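You operate a simulated robot arm through the tools that you are given. There is no shell and no other tool. Be economical: measure what you need, move in short steps, check, and stop when the job is done.

Carry out the task below with a simulated robot arm. There is one attempt and no reset: what you move stays moved.

TASK
Put the green box from the top of the small table on the soap dish there and the cream box on top of the tub of cream.
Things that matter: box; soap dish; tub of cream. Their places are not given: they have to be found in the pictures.

It is judged by the outcome, as a careful person would: the job done as asked, and still so three seconds after it is handed in. It fails if anything else is knocked over, pushed out of place, dropped, spilled or broken.

THE ROBOT
A 7-joint arm with a two-finger parallel gripper, fixed in place. Base frame: the origin is at the foot of the arm, x ahead of it, y to its left, z up; the work surface is at about z = 0. Lengths are in mm, angles in rad, forces in N, time in s.
With the tool pointing down near the work surface it reaches from about 220 to 580 mm from the base axis. Its first joint turns from -1.152 to 1.152 rad. Payload 2.5 kg.
Tool frame: the origin (TCP) lies between the finger pads and is the grasp point; the fingertips stand 23 mm ahead of it; z points along the fingers, y is the line along which they close. The gripper opens to 94 mm. The fingers are 38 mm wide and 10 mm thick; the gripper's body (54 by 96 mm) begins 39 mm behind the TCP.
Orientation is that of the tool frame in the base frame, as [roll, pitch, yaw] about the fixed x, y, z axes, in that order (R = Rz(yaw) Ry(pitch) Rx(roll)). With the fingers straight down and closing along the base's y, the tool's x points along the base's -x, its y along +y and its z along -z.

THE INTERFACE
- The arm moves only by the tool move_arm. Its argument "moves" is one flat list of numbers, 4 for each row, row after row: the shift along the tool's x, y, z in units of 30 mm (1.0 is 30 mm), then the turn about the tool's z in units of 5 degrees (1.0 is 5 degrees). In form: [x, y, z, yaw, x, y, z, yaw, ...]. A call has 1 to 20 rows; each row shifts and turns the commanded pose from where the row before left it, along the tool's axes as they then stand. "fingers" is the gripper command, from -1 (fully open) to 1 (shut), values between in proportion, set as the call begins (left out, the last holds). A call with a number of a shift or a turn outside -1 to 1 is refused whole. A row lasts 0.2 s, in which the tool goes at most 50 mm and 0.15 rad; a call with a longer step from one row to the next is refused whole, and so is a gripper value outside its range. A pose out of reach is approached as far as the arm can. The call stops where the force on the tool passes 40 N (or 10 N more than at its start, if that is more) or the arm is blocked; 0.2 s more then pass. The fingers move at their own pace (about 108 mm/s each) and stop on an object; they squeeze with about 27 N. The grip force told is the motor's: it shows also when the fingers shut on nothing. Time passes only in rows, and 0.2 s behind the last, so rows that do not move let the fingers close. It gives the time, the measured TCP pose, the force on the tool (base axes), the opening and the grip force at its end, in the units of the frame above (readings bear some noise), and new pictures: "views" is both (left out), scene, wrist or none.
- Cameras (640 x 400 px; columns grow to the right, rows downward): "scene" is fixed at [110.7, -400.6, 544.3]; the picture's right is [0.90, -0.45, 0.00], its down [-0.25, -0.51, -0.82] and it looks along [0.37, 0.74, -0.57] (base axes); focal length 311 px, centre (320, 200). "wrist" rides on the gripper at [-39, 0, -44] in the tool frame; the picture's right is [0.00, -1.00, 0.00], its down [0.97, 0.00, -0.24] and it looks along [0.24, 0.00, 0.97] (tool axes); focal length 218 px, centre (320, 200).
- locate(camera, pixels): for up to 12 pixels [column, row] of the newest picture of that camera ("zoom" is the newest enlarged one), the place [x, y, z] in the base frame of the surface seen there, good to about 2 mm. No time passes.
- enlarge(camera, box): a new picture of the part [left, top, right, bottom] of that camera's present view, enlarged. No time passes.
- job_done(): hands the job in; it is judged then, once.

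Work in short steps. Measure before you move; look again where a grasp or a placing could have gone wrong, and mend it. You have 60 turns and 120 pictures in all, the two below and enlarged ones among them. Open the gripper and draw the arm clear of the work before you hand the job in, unless the task says otherwise; then end with one line.

The tools are called after "Call:" by a JSON object that holds its "method" and its "body". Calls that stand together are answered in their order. move_arm: Moves the arm, as the interface text tells. Its arguments: {"type":"object","properties":{"moves":{"type":"array"},"fingers":{"type":"number"},"views":{"type":"string","enum":["both","scene","wrist","none"]}},"required":["moves"]} The other tools are called the same way: locate (camera, pixels) gives the place of the surface under pixels of a picture; enlarge (camera, box) takes an enlarged picture of a part of a camera's view; job_done () hands the job in.

At the start:

```text
time_s: 0.0
tool_pos: [337.7, 310.9, 329.8]
tcp_rot: [3.14, 0.002, -3.141]
wrist_force: [0.8, 0.5, -0.3]
opening: 94.2
grasp_force: 0.1
```

scene: 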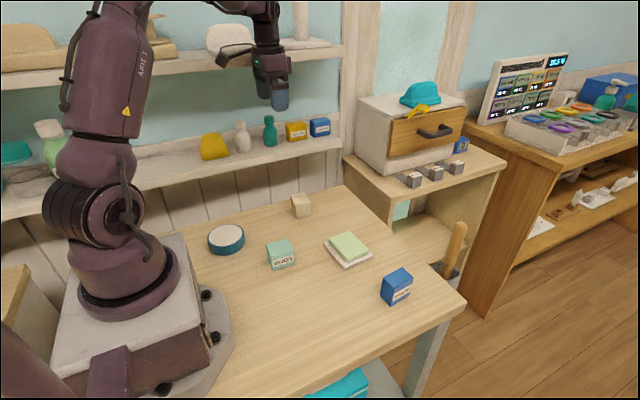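
wrist: 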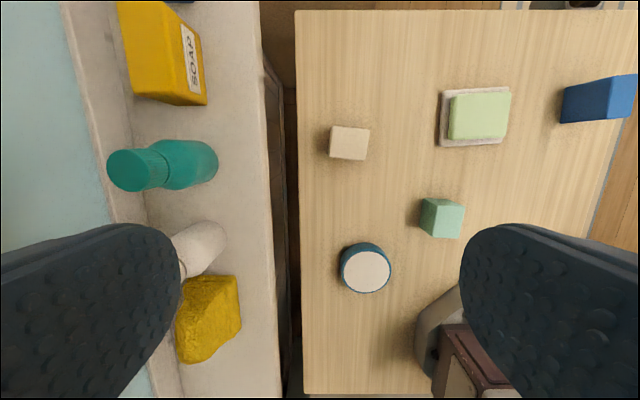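

I see the table with a tub (226,240), a green box (280,255), a cream box (300,205), a dish with something green (348,250) and a blue box. I enlarge to measure.

Call:
{"method": "enlarge", "body": {"camera": "scene", "box": [190, 180, 430, 330]}}

Call:
{"method": "enlarge", "body": {"camera": "wrist", "box": [300, 60, 640, 310]}}

Call:
{"method": "locate", "body": {"camera": "scene", "pixels": [[226, 233], [280, 248], [281, 262], [300, 197], [295, 208], [305, 209], [348, 245], [350, 265], [397, 276], [360, 220]]}}

```text
2.67 times, centred on (310, 255) of scene
```

zoom: 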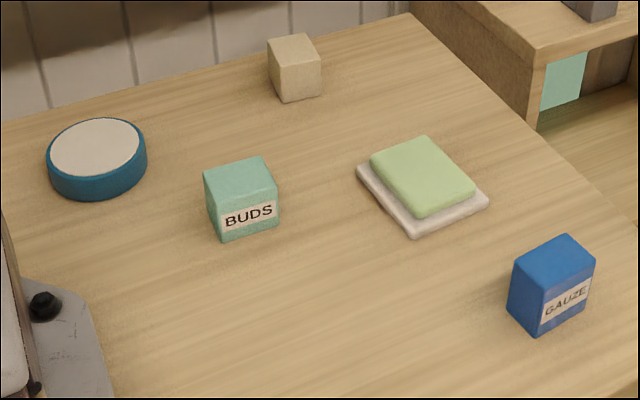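

```text
1.60 times, centred on (470, 185) of wrist
```

zoom: 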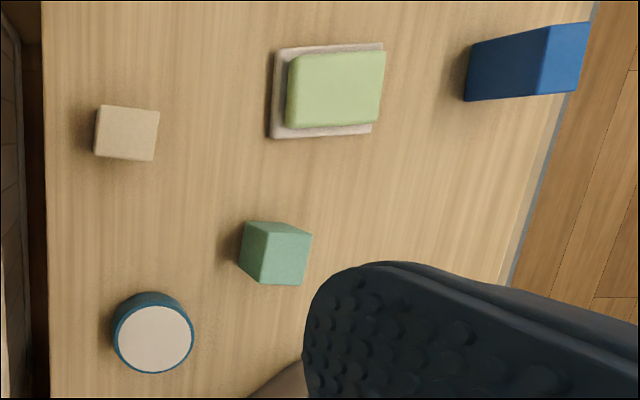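

```text
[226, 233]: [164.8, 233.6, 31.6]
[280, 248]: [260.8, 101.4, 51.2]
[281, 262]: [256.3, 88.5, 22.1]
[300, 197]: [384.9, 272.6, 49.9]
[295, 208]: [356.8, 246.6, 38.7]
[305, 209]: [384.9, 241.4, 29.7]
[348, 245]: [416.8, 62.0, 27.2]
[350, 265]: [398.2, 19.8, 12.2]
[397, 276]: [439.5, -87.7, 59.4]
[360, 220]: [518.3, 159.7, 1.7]
```

Top of the green box is ~51 mm, the dish with soap ~27 mm, the tub ~32 mm. I move above the green box for a closer look.

Call:
{"method": "move_arm", "body": {"moves": [0.33, -0.8875, 0.3, 0, 0.33, -0.8875, 0.3, 0, 0.33, -0.8875, 0.3, 0, 0.33, -0.8875, 0.5, 0, 0.33, -0.8875, 0.5, 0, 0.33, -0.8875, 0.5, 0, 0.33, -0.8875, 0.5, 0, 0.33, -0.8875, 0.5, 0, 0, 0, 0, 0], "fingers": -1}}

```text
time_s: 2.0
tool_pos: [258.6, 97.4, 229.5]
tcp_rot: [3.142, -0.001, 3.141]
wrist_force: [0.5, -0.4, -0.3]
opening: 93.8
grasp_force: 0.0
```

scene: 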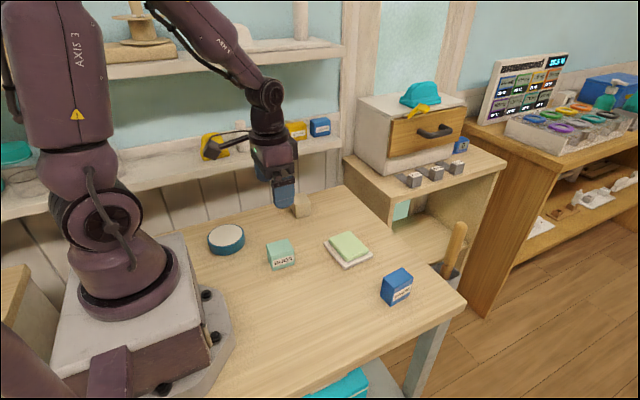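
wrist: 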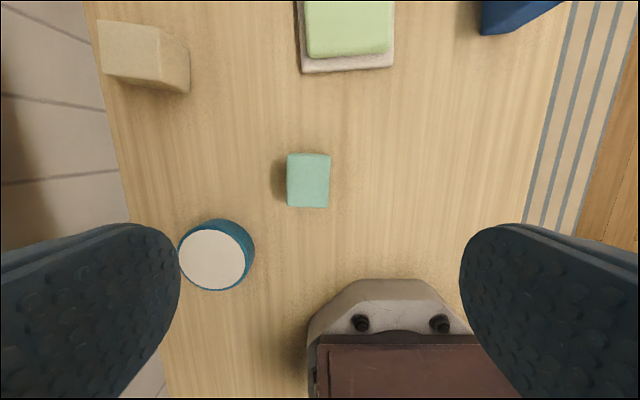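

Corners in the wrist view: green box (290,156)-(328,206), cream box, tub lid (212,260), dish. I locate them.

Call:
{"method": "locate", "body": {"camera": "wrist", "pixels": [[290, 157], [327, 157], [326, 205], [289, 205], [308, 181], [101, 22], [157, 28], [187, 90], [212, 260], [184, 255], [243, 265], [130, 50]]}}

Call:
{"method": "locate", "body": {"camera": "scene", "pixels": [[347, 234], [369, 249], [351, 259], [329, 242], [348, 247], [226, 229], [226, 238], [209, 240], [243, 236], [350, 268], [373, 253], [325, 244]]}}

```text
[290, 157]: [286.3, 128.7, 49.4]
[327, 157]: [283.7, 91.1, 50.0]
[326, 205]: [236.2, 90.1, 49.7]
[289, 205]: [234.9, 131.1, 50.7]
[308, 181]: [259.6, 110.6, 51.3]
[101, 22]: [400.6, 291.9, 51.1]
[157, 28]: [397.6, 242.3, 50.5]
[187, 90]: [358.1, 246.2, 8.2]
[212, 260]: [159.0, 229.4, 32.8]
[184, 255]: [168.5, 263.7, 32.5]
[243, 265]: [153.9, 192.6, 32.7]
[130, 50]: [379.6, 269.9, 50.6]
```

```text
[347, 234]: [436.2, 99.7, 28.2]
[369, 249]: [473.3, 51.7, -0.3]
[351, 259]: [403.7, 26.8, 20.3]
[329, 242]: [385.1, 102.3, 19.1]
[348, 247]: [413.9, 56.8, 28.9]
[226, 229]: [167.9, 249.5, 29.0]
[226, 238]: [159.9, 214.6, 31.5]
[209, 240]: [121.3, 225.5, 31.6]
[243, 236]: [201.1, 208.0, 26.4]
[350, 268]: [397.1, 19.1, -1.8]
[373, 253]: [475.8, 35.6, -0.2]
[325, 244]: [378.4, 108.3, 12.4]
```

Green box centre (260,110), 40 mm across y. I line up and descend to z≈33.

Call:
{"method": "move_arm", "body": {"moves": [-0.05, 0.43, 0, 0, 0, 0, 0.8, 0, 0, 0, 0.8, 0, 0, 0, 0.8, 0, 0, 0, 0.8, 0, 0, 0, 0.8, 0, 0, 0, 0.8, 0, 0, 0, 0.8, 0, 0, 0, 0.6, 0, 0, 0, 0.35, 0, 0, 0, 0, 0], "fingers": -1, "views": "wrist"}}

```text
time_s: 4.4
tool_pos: [260.0, 112.3, 31.1]
tcp_rot: [-3.14, 0.0, 3.141]
wrist_force: [0.4, -0.6, -0.5]
opening: 94.1
grasp_force: 0.0
```

wrist: 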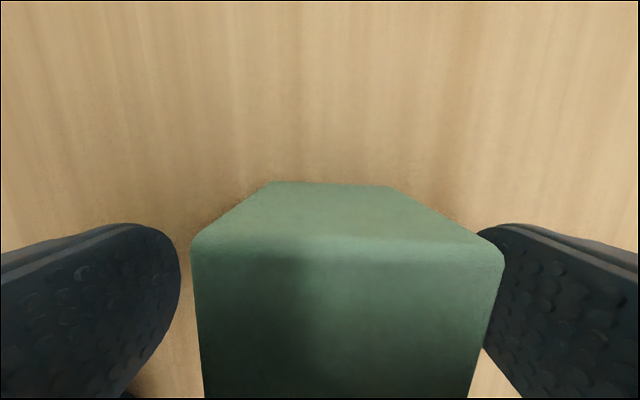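

The box sits between the fingers, about 2 mm toward -y. I nudge, close and lift.

Call:
{"method": "move_arm", "body": {"moves": [0, -0.06, 0, 0, 0, 0, 0, 0, 0, 0, 0, 0, 0, 0, 0, 0], "fingers": 1, "views": "none"}}

Call:
{"method": "move_arm", "body": {"moves": [0, 0, -0.5, 0, 0, 0, -0.8, 0, 0, 0, -0.8, 0, 0, 0, -0.8, 0, 0, 0, -0.8, 0, 0, 0, 0, 0]}}

```text
time_s: 5.4
tool_pos: [259.5, 110.1, 31.2]
tcp_rot: [3.14, 0.0, 3.141]
wrist_force: [0.9, 0.3, -0.3]
opening: 44.8
grasp_force: 26.6
```

```text
time_s: 6.8
tool_pos: [261.2, 110.6, 142.6]
tcp_rot: [-3.142, 0.001, -3.141]
wrist_force: [0.1, -0.5, -1.2]
opening: 44.5
grasp_force: 27.9
```

scene: 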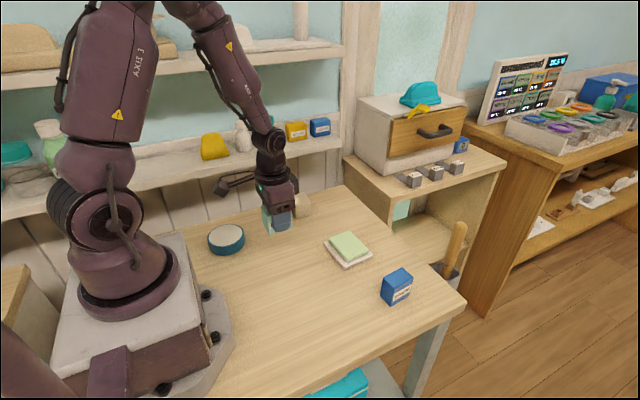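
wrist: 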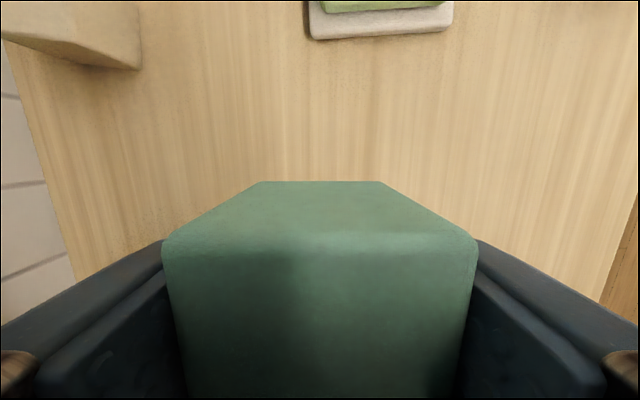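

Held firmly (44.5 mm). I move closer to the dish, keeping it in the wrist view, to measure its centre.

Call:
{"method": "move_arm", "body": {"moves": [-0.6, -0.4, 0, 0, -0.6, -0.4, 0, 0, -0.6, -0.4, 0, 0, -0.2, -0.3, 0, 0, 0, 0, 0, 0]}}

```text
time_s: 8.0
tool_pos: [319.8, 65.8, 144.9]
tcp_rot: [-3.14, -0.001, 3.14]
wrist_force: [-0.2, 0.3, -0.4]
opening: 44.6
grasp_force: 26.9
```

scene: 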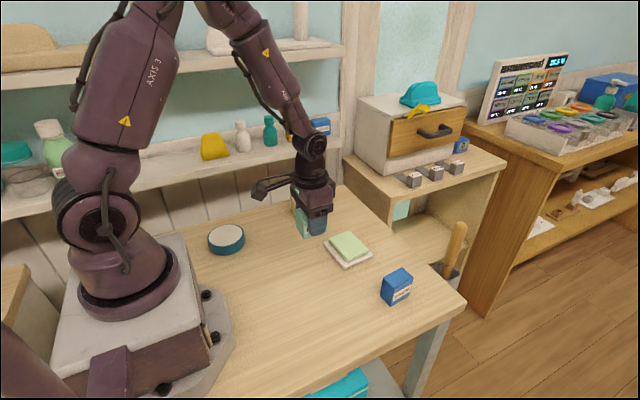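
wrist: 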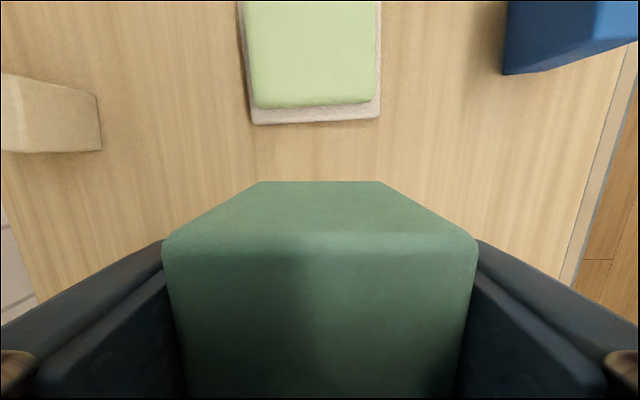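

Call:
{"method": "locate", "body": {"camera": "wrist", "pixels": [[256, 103], [368, 99], [251, 10], [375, 10], [312, 60], [252, 118], [377, 113], [312, 20], [20, 90], [320, 190]]}}

Call:
{"method": "locate", "body": {"camera": "scene", "pixels": [[349, 233], [366, 248], [347, 259], [331, 239], [348, 245]]}}

```text
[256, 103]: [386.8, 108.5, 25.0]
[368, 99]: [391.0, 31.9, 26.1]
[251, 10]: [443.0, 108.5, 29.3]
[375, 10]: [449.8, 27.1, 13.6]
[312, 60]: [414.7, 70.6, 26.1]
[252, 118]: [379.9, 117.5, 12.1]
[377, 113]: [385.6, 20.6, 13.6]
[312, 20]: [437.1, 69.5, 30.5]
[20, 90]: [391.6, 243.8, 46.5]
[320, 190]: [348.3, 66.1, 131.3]
```

```text
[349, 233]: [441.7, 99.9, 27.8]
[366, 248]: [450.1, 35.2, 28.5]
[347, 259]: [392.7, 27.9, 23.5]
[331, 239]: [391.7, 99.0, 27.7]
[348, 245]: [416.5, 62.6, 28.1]
```

Soap top spans x 388–446, y 28–106, so the centre is (417,67) at z≈28. I move above it and lower to z≈66.

Call:
{"method": "move_arm", "body": {"moves": [-0.65, 0, 0, 0, -0.65, 0, 0, 0, -0.65, 0.04, 0, 0, -0.65, 0, 0, 0, -0.64, 0, 0, 0, 0, 0, 0.7, 0, 0, 0, 0.7, 0, 0, 0, 0.7, 0, 0, 0, 0.5, 0, 0, 0, 0, 0]}}

```text
time_s: 10.2
tool_pos: [416.5, 66.1, 64.6]
tcp_rot: [-3.14, 0.0, 3.141]
wrist_force: [-1.1, 1.0, -0.5]
opening: 44.7
grasp_force: 26.6
```

scene: 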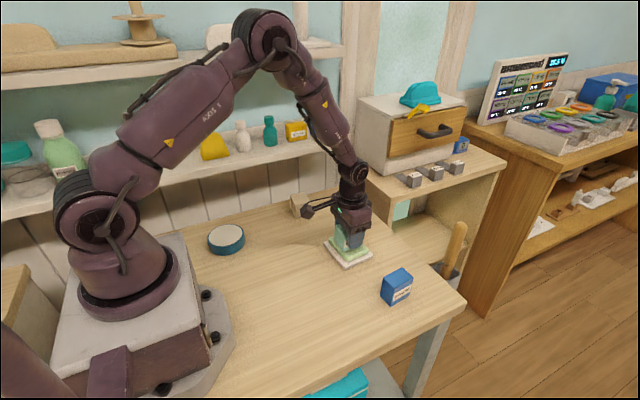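
wrist: 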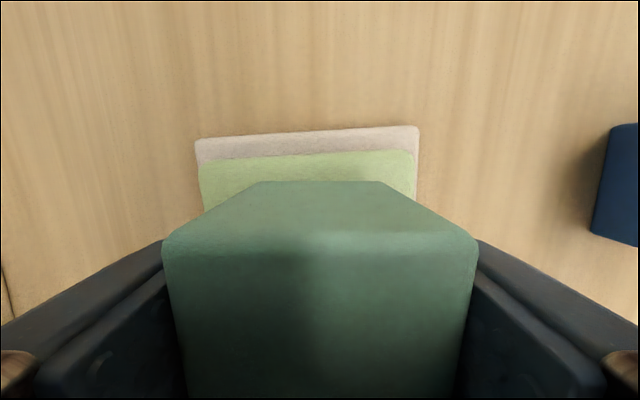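

Centred over the soap. I lower in 1 mm steps to feel contact.

Call:
{"method": "move_arm", "body": {"moves": [0, 0, 0.04, 0, 0, 0, 0.04, 0, 0, 0, 0.04, 0, 0, 0, 0, 0], "views": "none"}}

Call:
{"method": "enlarge", "body": {"camera": "scene", "box": [290, 190, 418, 270]}}

```text
time_s: 11.2
tool_pos: [415.9, 67.5, 61.4]
tcp_rot: [3.141, 0.001, 3.141]
wrist_force: [0.0, 0.6, -1.7]
opening: 44.7
grasp_force: 26.9
```

```text
5.00 times, centred on (354, 230) of scene
```

zoom: 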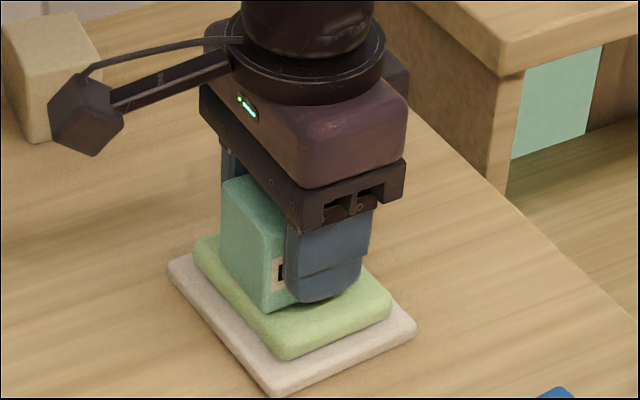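

Call:
{"method": "move_arm", "body": {"moves": [0, 0, 0.03, 0, 0, 0, 0.03, 0, 0, 0, 0, 0], "views": "none"}}

```text
time_s: 12.0
tool_pos: [417.2, 66.3, 60.0]
tcp_rot: [3.14, -0.001, 3.142]
wrist_force: [-8.1, -1.3, 20.6]
opening: 44.7
grasp_force: 27.4
```

Contact (20 N up). I open and rise.

Call:
{"method": "move_arm", "body": {"moves": [0, 0, -0.03, 0, 0, 0, 0, 0, 0, 0, 0, 0], "fingers": -1, "views": "none"}}

Call:
{"method": "move_arm", "body": {"moves": [0, 0, -0.4, 0, 0, 0, -0.8, 0, 0, 0, -0.8, 0, 0, 0, -0.8, 0, 0, 0, -0.8, 0, 0, 0, -0.8, 0, 0, 0, 0, 0]}}

```text
time_s: 12.8
tool_pos: [416.0, 67.2, 60.1]
tcp_rot: [-3.141, -0.001, -3.141]
wrist_force: [1.0, -0.3, -0.1]
opening: 94.0
grasp_force: 0.2
```

```text
time_s: 14.4
tool_pos: [417.4, 65.7, 193.4]
tcp_rot: [-3.141, 0.001, -3.142]
wrist_force: [-0.3, 0.2, 1.3]
opening: 94.4
grasp_force: 0.0
```

scene: 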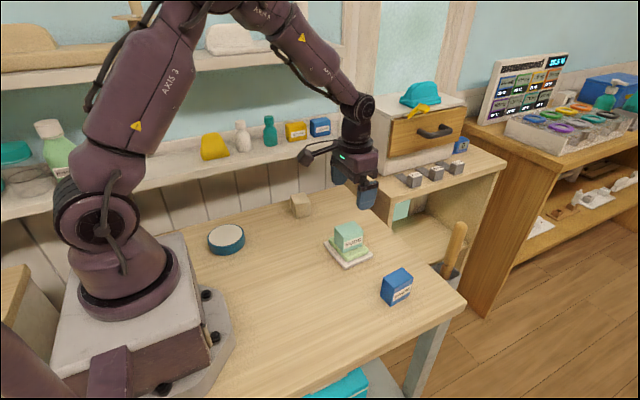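
wrist: 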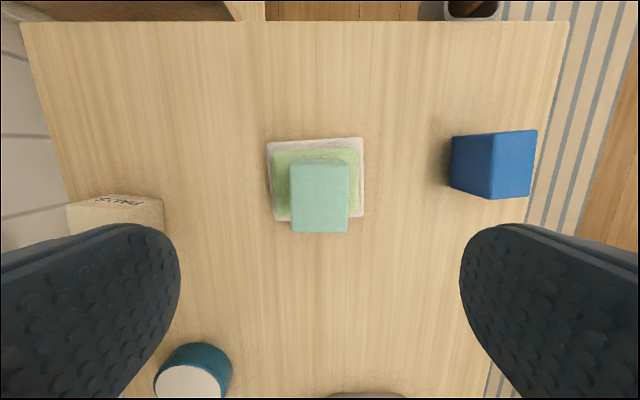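

Green box is standing on the soap dish. Now check the shelf clearance and move to view the cream box.

Call:
{"method": "locate", "body": {"camera": "scene", "pixels": [[200, 170], [260, 157], [320, 142], [250, 165], [300, 197], [300, 205], [335, 180], [305, 215]]}}

Call:
{"method": "move_arm", "body": {"moves": [0.2, 0.8, 0, 0, 0.2, 0.8, 0, 0, 0.2, 0.8, 0, 0, 0.2, 0.8, 0, 0, 0.2, 0.8, 0, 0, 0.2, 0.8, 0, 0, 0, 0.8, 0, 0, 0, 0, 0, 0]}}

```text
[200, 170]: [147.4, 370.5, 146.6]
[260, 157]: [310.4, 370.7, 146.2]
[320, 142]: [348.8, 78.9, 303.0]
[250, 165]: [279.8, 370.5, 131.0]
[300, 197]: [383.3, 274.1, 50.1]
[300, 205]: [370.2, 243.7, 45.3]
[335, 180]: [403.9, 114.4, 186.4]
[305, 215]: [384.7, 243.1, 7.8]
```

```text
time_s: 16.2
tool_pos: [380.2, 235.3, 192.4]
tcp_rot: [3.141, 0.001, 3.141]
wrist_force: [0.6, -0.4, -0.9]
opening: 94.0
grasp_force: 0.0
```

scene: 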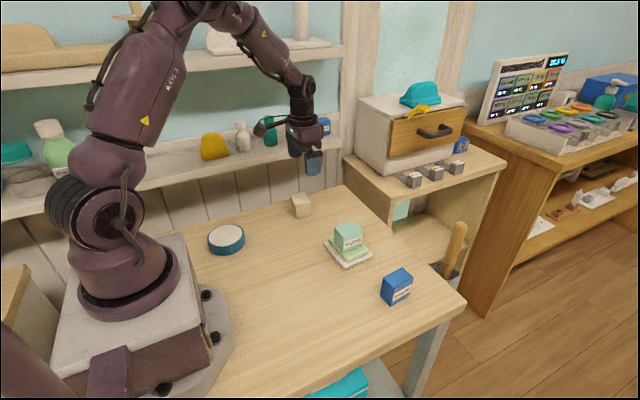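
wrist: 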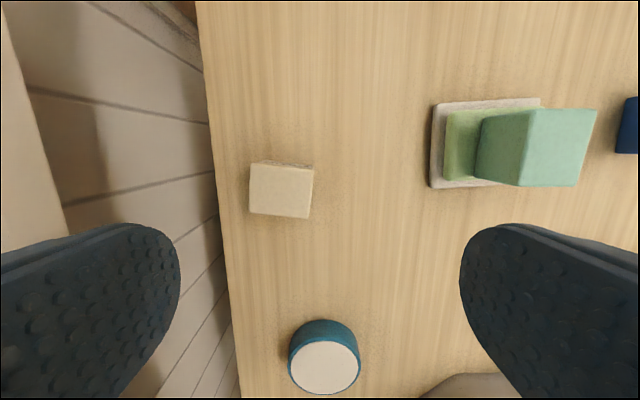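

Shelf front is at y=370, so there's room. I measure the cream box corners and the tub rim.

Call:
{"method": "locate", "body": {"camera": "wrist", "pixels": [[252, 165], [312, 170], [308, 216], [251, 211], [281, 190], [325, 368], [291, 366], [358, 366], [325, 344], [325, 391]]}}

```text
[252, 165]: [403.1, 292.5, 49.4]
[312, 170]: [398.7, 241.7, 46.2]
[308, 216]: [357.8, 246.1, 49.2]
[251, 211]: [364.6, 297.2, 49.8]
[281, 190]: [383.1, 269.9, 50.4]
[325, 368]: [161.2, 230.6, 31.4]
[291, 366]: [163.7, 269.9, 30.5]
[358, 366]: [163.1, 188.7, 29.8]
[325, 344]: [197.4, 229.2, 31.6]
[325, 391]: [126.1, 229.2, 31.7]
```

Cream box centre (381,269.5), rotated about -6.5°, 50 mm along y. I align and descend.

Call:
{"method": "move_arm", "body": {"moves": [-0.02, 0.57, 0, 0, -0.02, 0.57, 0, 0, 0, 0, 0, 0.65, 0, 0, 0, 0.65, 0, 0, 0.8, 0, 0, 0, 0.8, 0, 0, 0, 0.8, 0, 0, 0, 0.8, 0, 0, 0, 0.8, 0, 0, 0, 0.8, 0, 0, 0, 0.55, 0, 0, 0, 0, 0]}}

```text
time_s: 18.8
tool_pos: [382.1, 269.6, 30.1]
tcp_rot: [3.141, 0.001, 3.03]
wrist_force: [0.2, -1.0, -0.6]
opening: 94.0
grasp_force: 0.1
```

scene: 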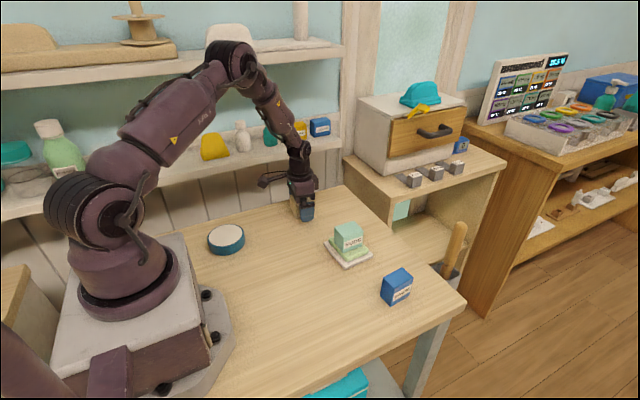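
wrist: 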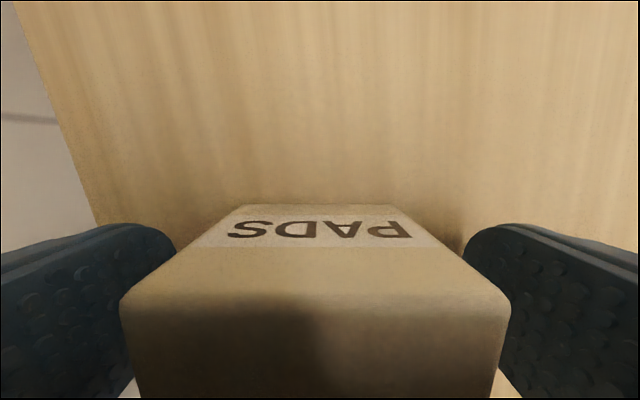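

Aligned with the box between the fingers; close and lift.

Call:
{"method": "move_arm", "body": {"moves": [0, 0, 0, 0, 0, 0, 0, 0, 0, 0, 0, 0], "fingers": 1, "views": "none"}}

Call:
{"method": "move_arm", "body": {"moves": [0, 0, -0.5, 0, 0, 0, -0.8, 0, 0, 0, -0.8, 0, 0, 0, -0.8, 0, 0, 0, -0.8, 0, 0, 0, 0, -0.65, 0, 0, 0, -0.65, 0, 0, 0, 0]}}

```text
time_s: 19.6
tool_pos: [382.2, 269.3, 30.0]
tcp_rot: [-3.142, -0.002, 3.029]
wrist_force: [0.9, 0.5, -0.6]
opening: 54.7
grasp_force: 27.1
```

```text
time_s: 21.4
tool_pos: [383.1, 268.8, 141.5]
tcp_rot: [-3.14, 0.0, 3.141]
wrist_force: [0.0, 0.4, -1.2]
opening: 54.7
grasp_force: 27.0
```

scene: 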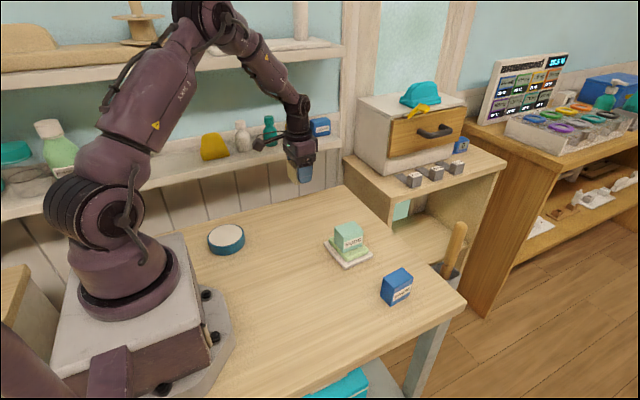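
wrist: 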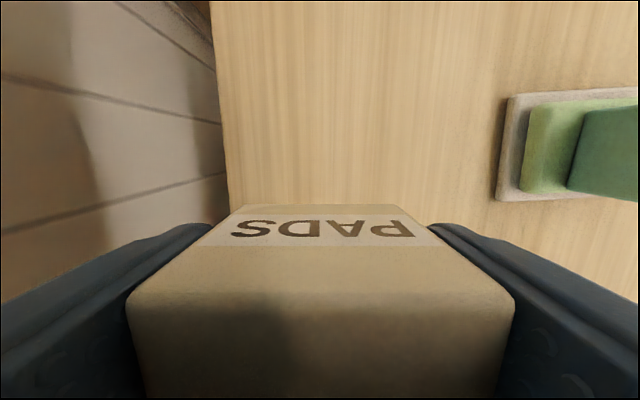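

Held. Move over the tub (162,229.5), staying at z≈141.

Call:
{"method": "move_arm", "body": {"moves": [0.735, -0.132, 0, 0, 0.735, -0.132, 0, 0, 0.735, -0.132, 0, 0, 0.735, -0.132, 0, 0, 0.735, -0.132, 0, 0, 0.735, -0.132, 0, 0, 0.735, -0.132, 0, 0, 0.735, -0.132, 0, 0, 0.735, -0.132, 0, 0, 0.735, -0.132, 0, 0, 0, 0, 0, 0]}}

```text
time_s: 23.8
tool_pos: [159.8, 229.5, 143.2]
tcp_rot: [-3.141, 0.0, 3.141]
wrist_force: [0.1, 0.1, -1.5]
opening: 54.8
grasp_force: 26.9
```

scene: 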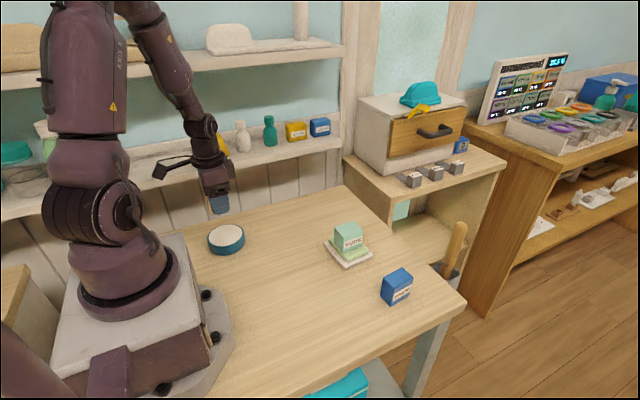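
wrist: 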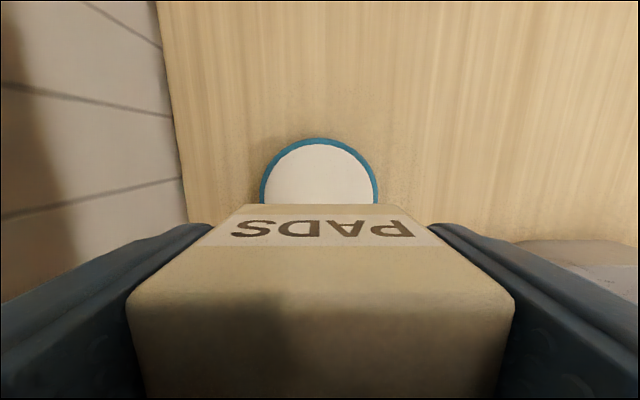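

Centred over the tub. Lower to z≈67.

Call:
{"method": "move_arm", "body": {"moves": [-0.06, 0, 0.6, 0, 0, 0, 0.7, 0, 0, 0, 0.7, 0, 0, 0, 0.5, 0, 0, 0, 0, 0]}}

```text
time_s: 25.0
tool_pos: [163.1, 228.6, 66.7]
tcp_rot: [-3.14, 0.002, 3.141]
wrist_force: [0.0, 0.8, -1.3]
opening: 54.7
grasp_force: 26.7
```

scene: 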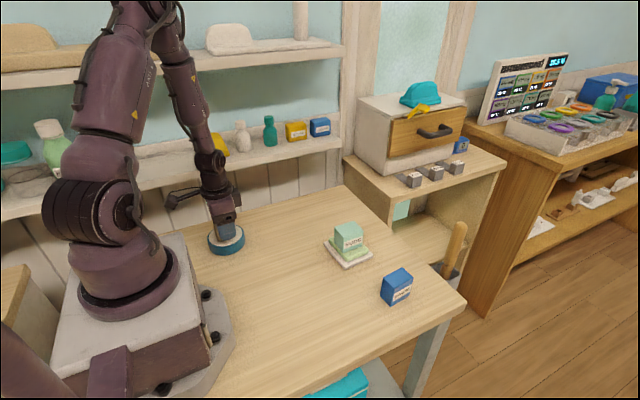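
wrist: 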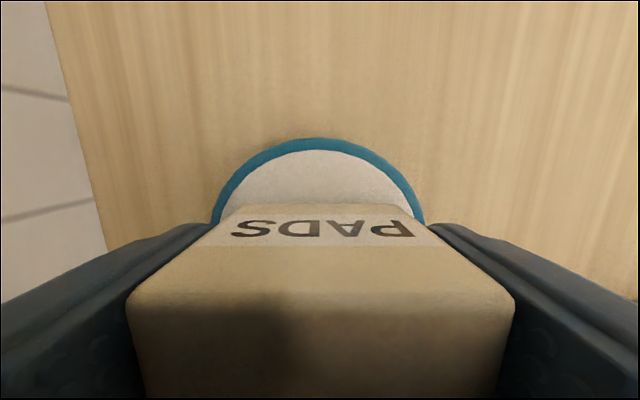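

Call:
{"method": "move_arm", "body": {"moves": [0, 0, 0.04, 0, 0, 0, 0.04, 0, 0, 0, 0.03, 0, 0, 0, 0, 0], "views": "none"}}

```text
time_s: 26.0
tool_pos: [162.3, 229.0, 64.6]
tcp_rot: [3.141, 0.001, -3.141]
wrist_force: [-0.4, -0.5, -0.9]
opening: 54.7
grasp_force: 27.5
```

No contact yet; continue gently.

Call:
{"method": "move_arm", "body": {"moves": [0, 0, 0.03, 0, 0, 0, 0.03, 0, 0, 0, 0, 0], "views": "none"}}

```text
time_s: 26.8
tool_pos: [163.9, 229.5, 61.1]
tcp_rot: [-3.141, 0.0, -3.141]
wrist_force: [0.3, 0.4, -1.0]
opening: 54.7
grasp_force: 27.0
```

Call:
{"method": "move_arm", "body": {"moves": [0, 0, 0.03, 0, 0, 0, 0, 0], "views": "none"}}

```text
time_s: 27.4
tool_pos: [164.0, 228.7, 62.1]
tcp_rot: [-3.141, 0.0, 3.14]
wrist_force: [0.0, -0.5, -1.2]
opening: 54.6
grasp_force: 26.8
```

Call:
{"method": "move_arm", "body": {"moves": [0, 0, 0.03, 0, 0, 0, 0, 0], "views": "none"}}

```text
time_s: 28.0
tool_pos: [163.6, 228.4, 60.4]
tcp_rot: [3.141, -0.001, -3.141]
wrist_force: [-0.5, -0.8, -0.8]
opening: 54.6
grasp_force: 27.3
```

Call:
{"method": "move_arm", "body": {"moves": [0, 0, 0.03, 0, 0, 0, 0, 0], "views": "none"}}

Call:
{"method": "enlarge", "body": {"camera": "scene", "box": [162, 200, 290, 280]}}

```text
time_s: 28.6
tool_pos: [163.0, 228.9, 60.2]
tcp_rot: [-3.141, 0.0, 3.141]
wrist_force: [-2.8, -3.9, 27.4]
opening: 54.9
grasp_force: 27.5
```

```text
5.00 times, centred on (226, 240) of scene
```

zoom: 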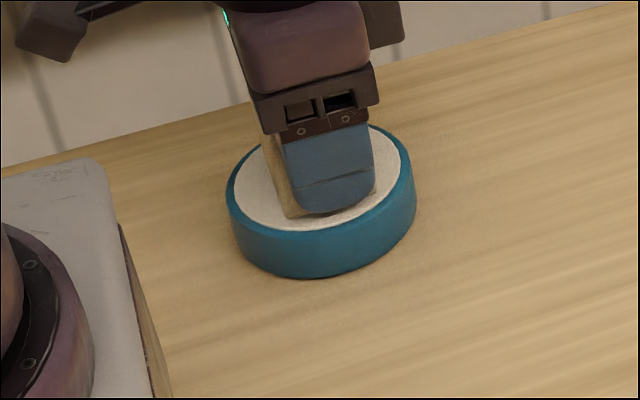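

Contact (27 N) and well centred. Release and rise.

Call:
{"method": "move_arm", "body": {"moves": [0, 0, -0.03, 0, 0, 0, 0, 0, 0, 0, 0, 0], "fingers": -1, "views": "none"}}

Call:
{"method": "move_arm", "body": {"moves": [0, 0, -0.4, 0, 0, 0, -0.8, 0, 0, 0, -0.8, 0, 0, 0, -0.8, 0, 0, 0, -0.8, 0, 0, 0, -0.8, 0, -0.8, -0.3, -0.3, 0, -0.8, -0.3, -0.3, 0, -0.8, -0.3, -0.3, 0, 0, 0, 0, 0]}}

Call:
{"method": "enlarge", "body": {"camera": "scene", "box": [190, 180, 430, 330]}}

```text
time_s: 29.4
tool_pos: [162.9, 228.9, 60.1]
tcp_rot: [-3.141, 0.0, 3.141]
wrist_force: [0.4, -0.3, -0.4]
opening: 94.1
grasp_force: 0.0
```

```text
time_s: 31.6
tool_pos: [235.5, 201.6, 218.6]
tcp_rot: [-3.142, -0.001, -3.14]
wrist_force: [-0.5, 0.3, 0.4]
opening: 93.8
grasp_force: 0.2
```

scene: 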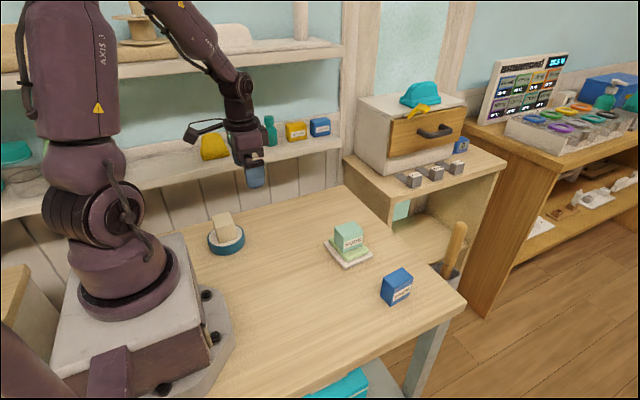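
wrist: 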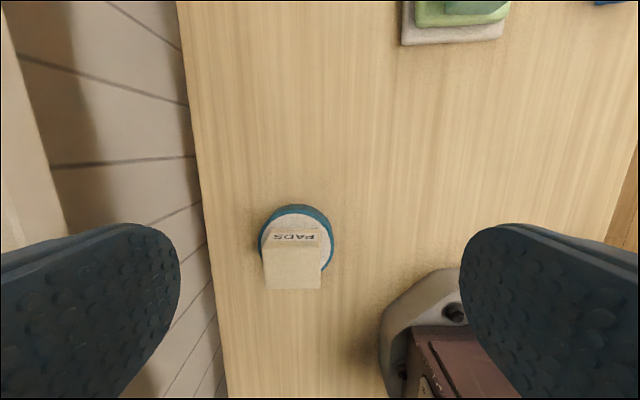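

```text
2.67 times, centred on (310, 255) of scene
```

zoom: 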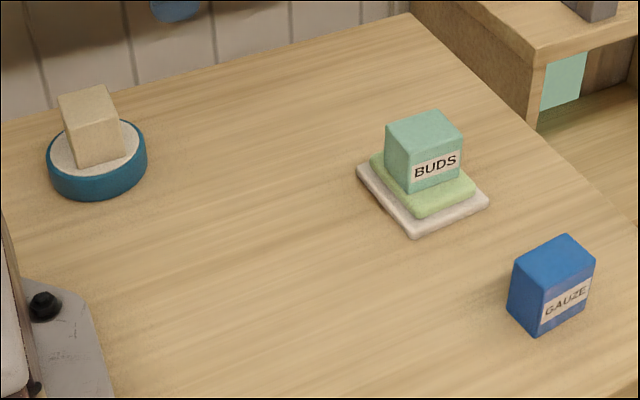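

Both boxes stand in place, and the arm is clear with the gripper open.

Call:
{"method": "job_done", "body": {}}

```text
The job is handed in.
```

The green box now stands on the soap dish, on top of the bar of soap already in it, and the cream box stands on the tub of cream. Nothing else was moved, and I handed the job in.
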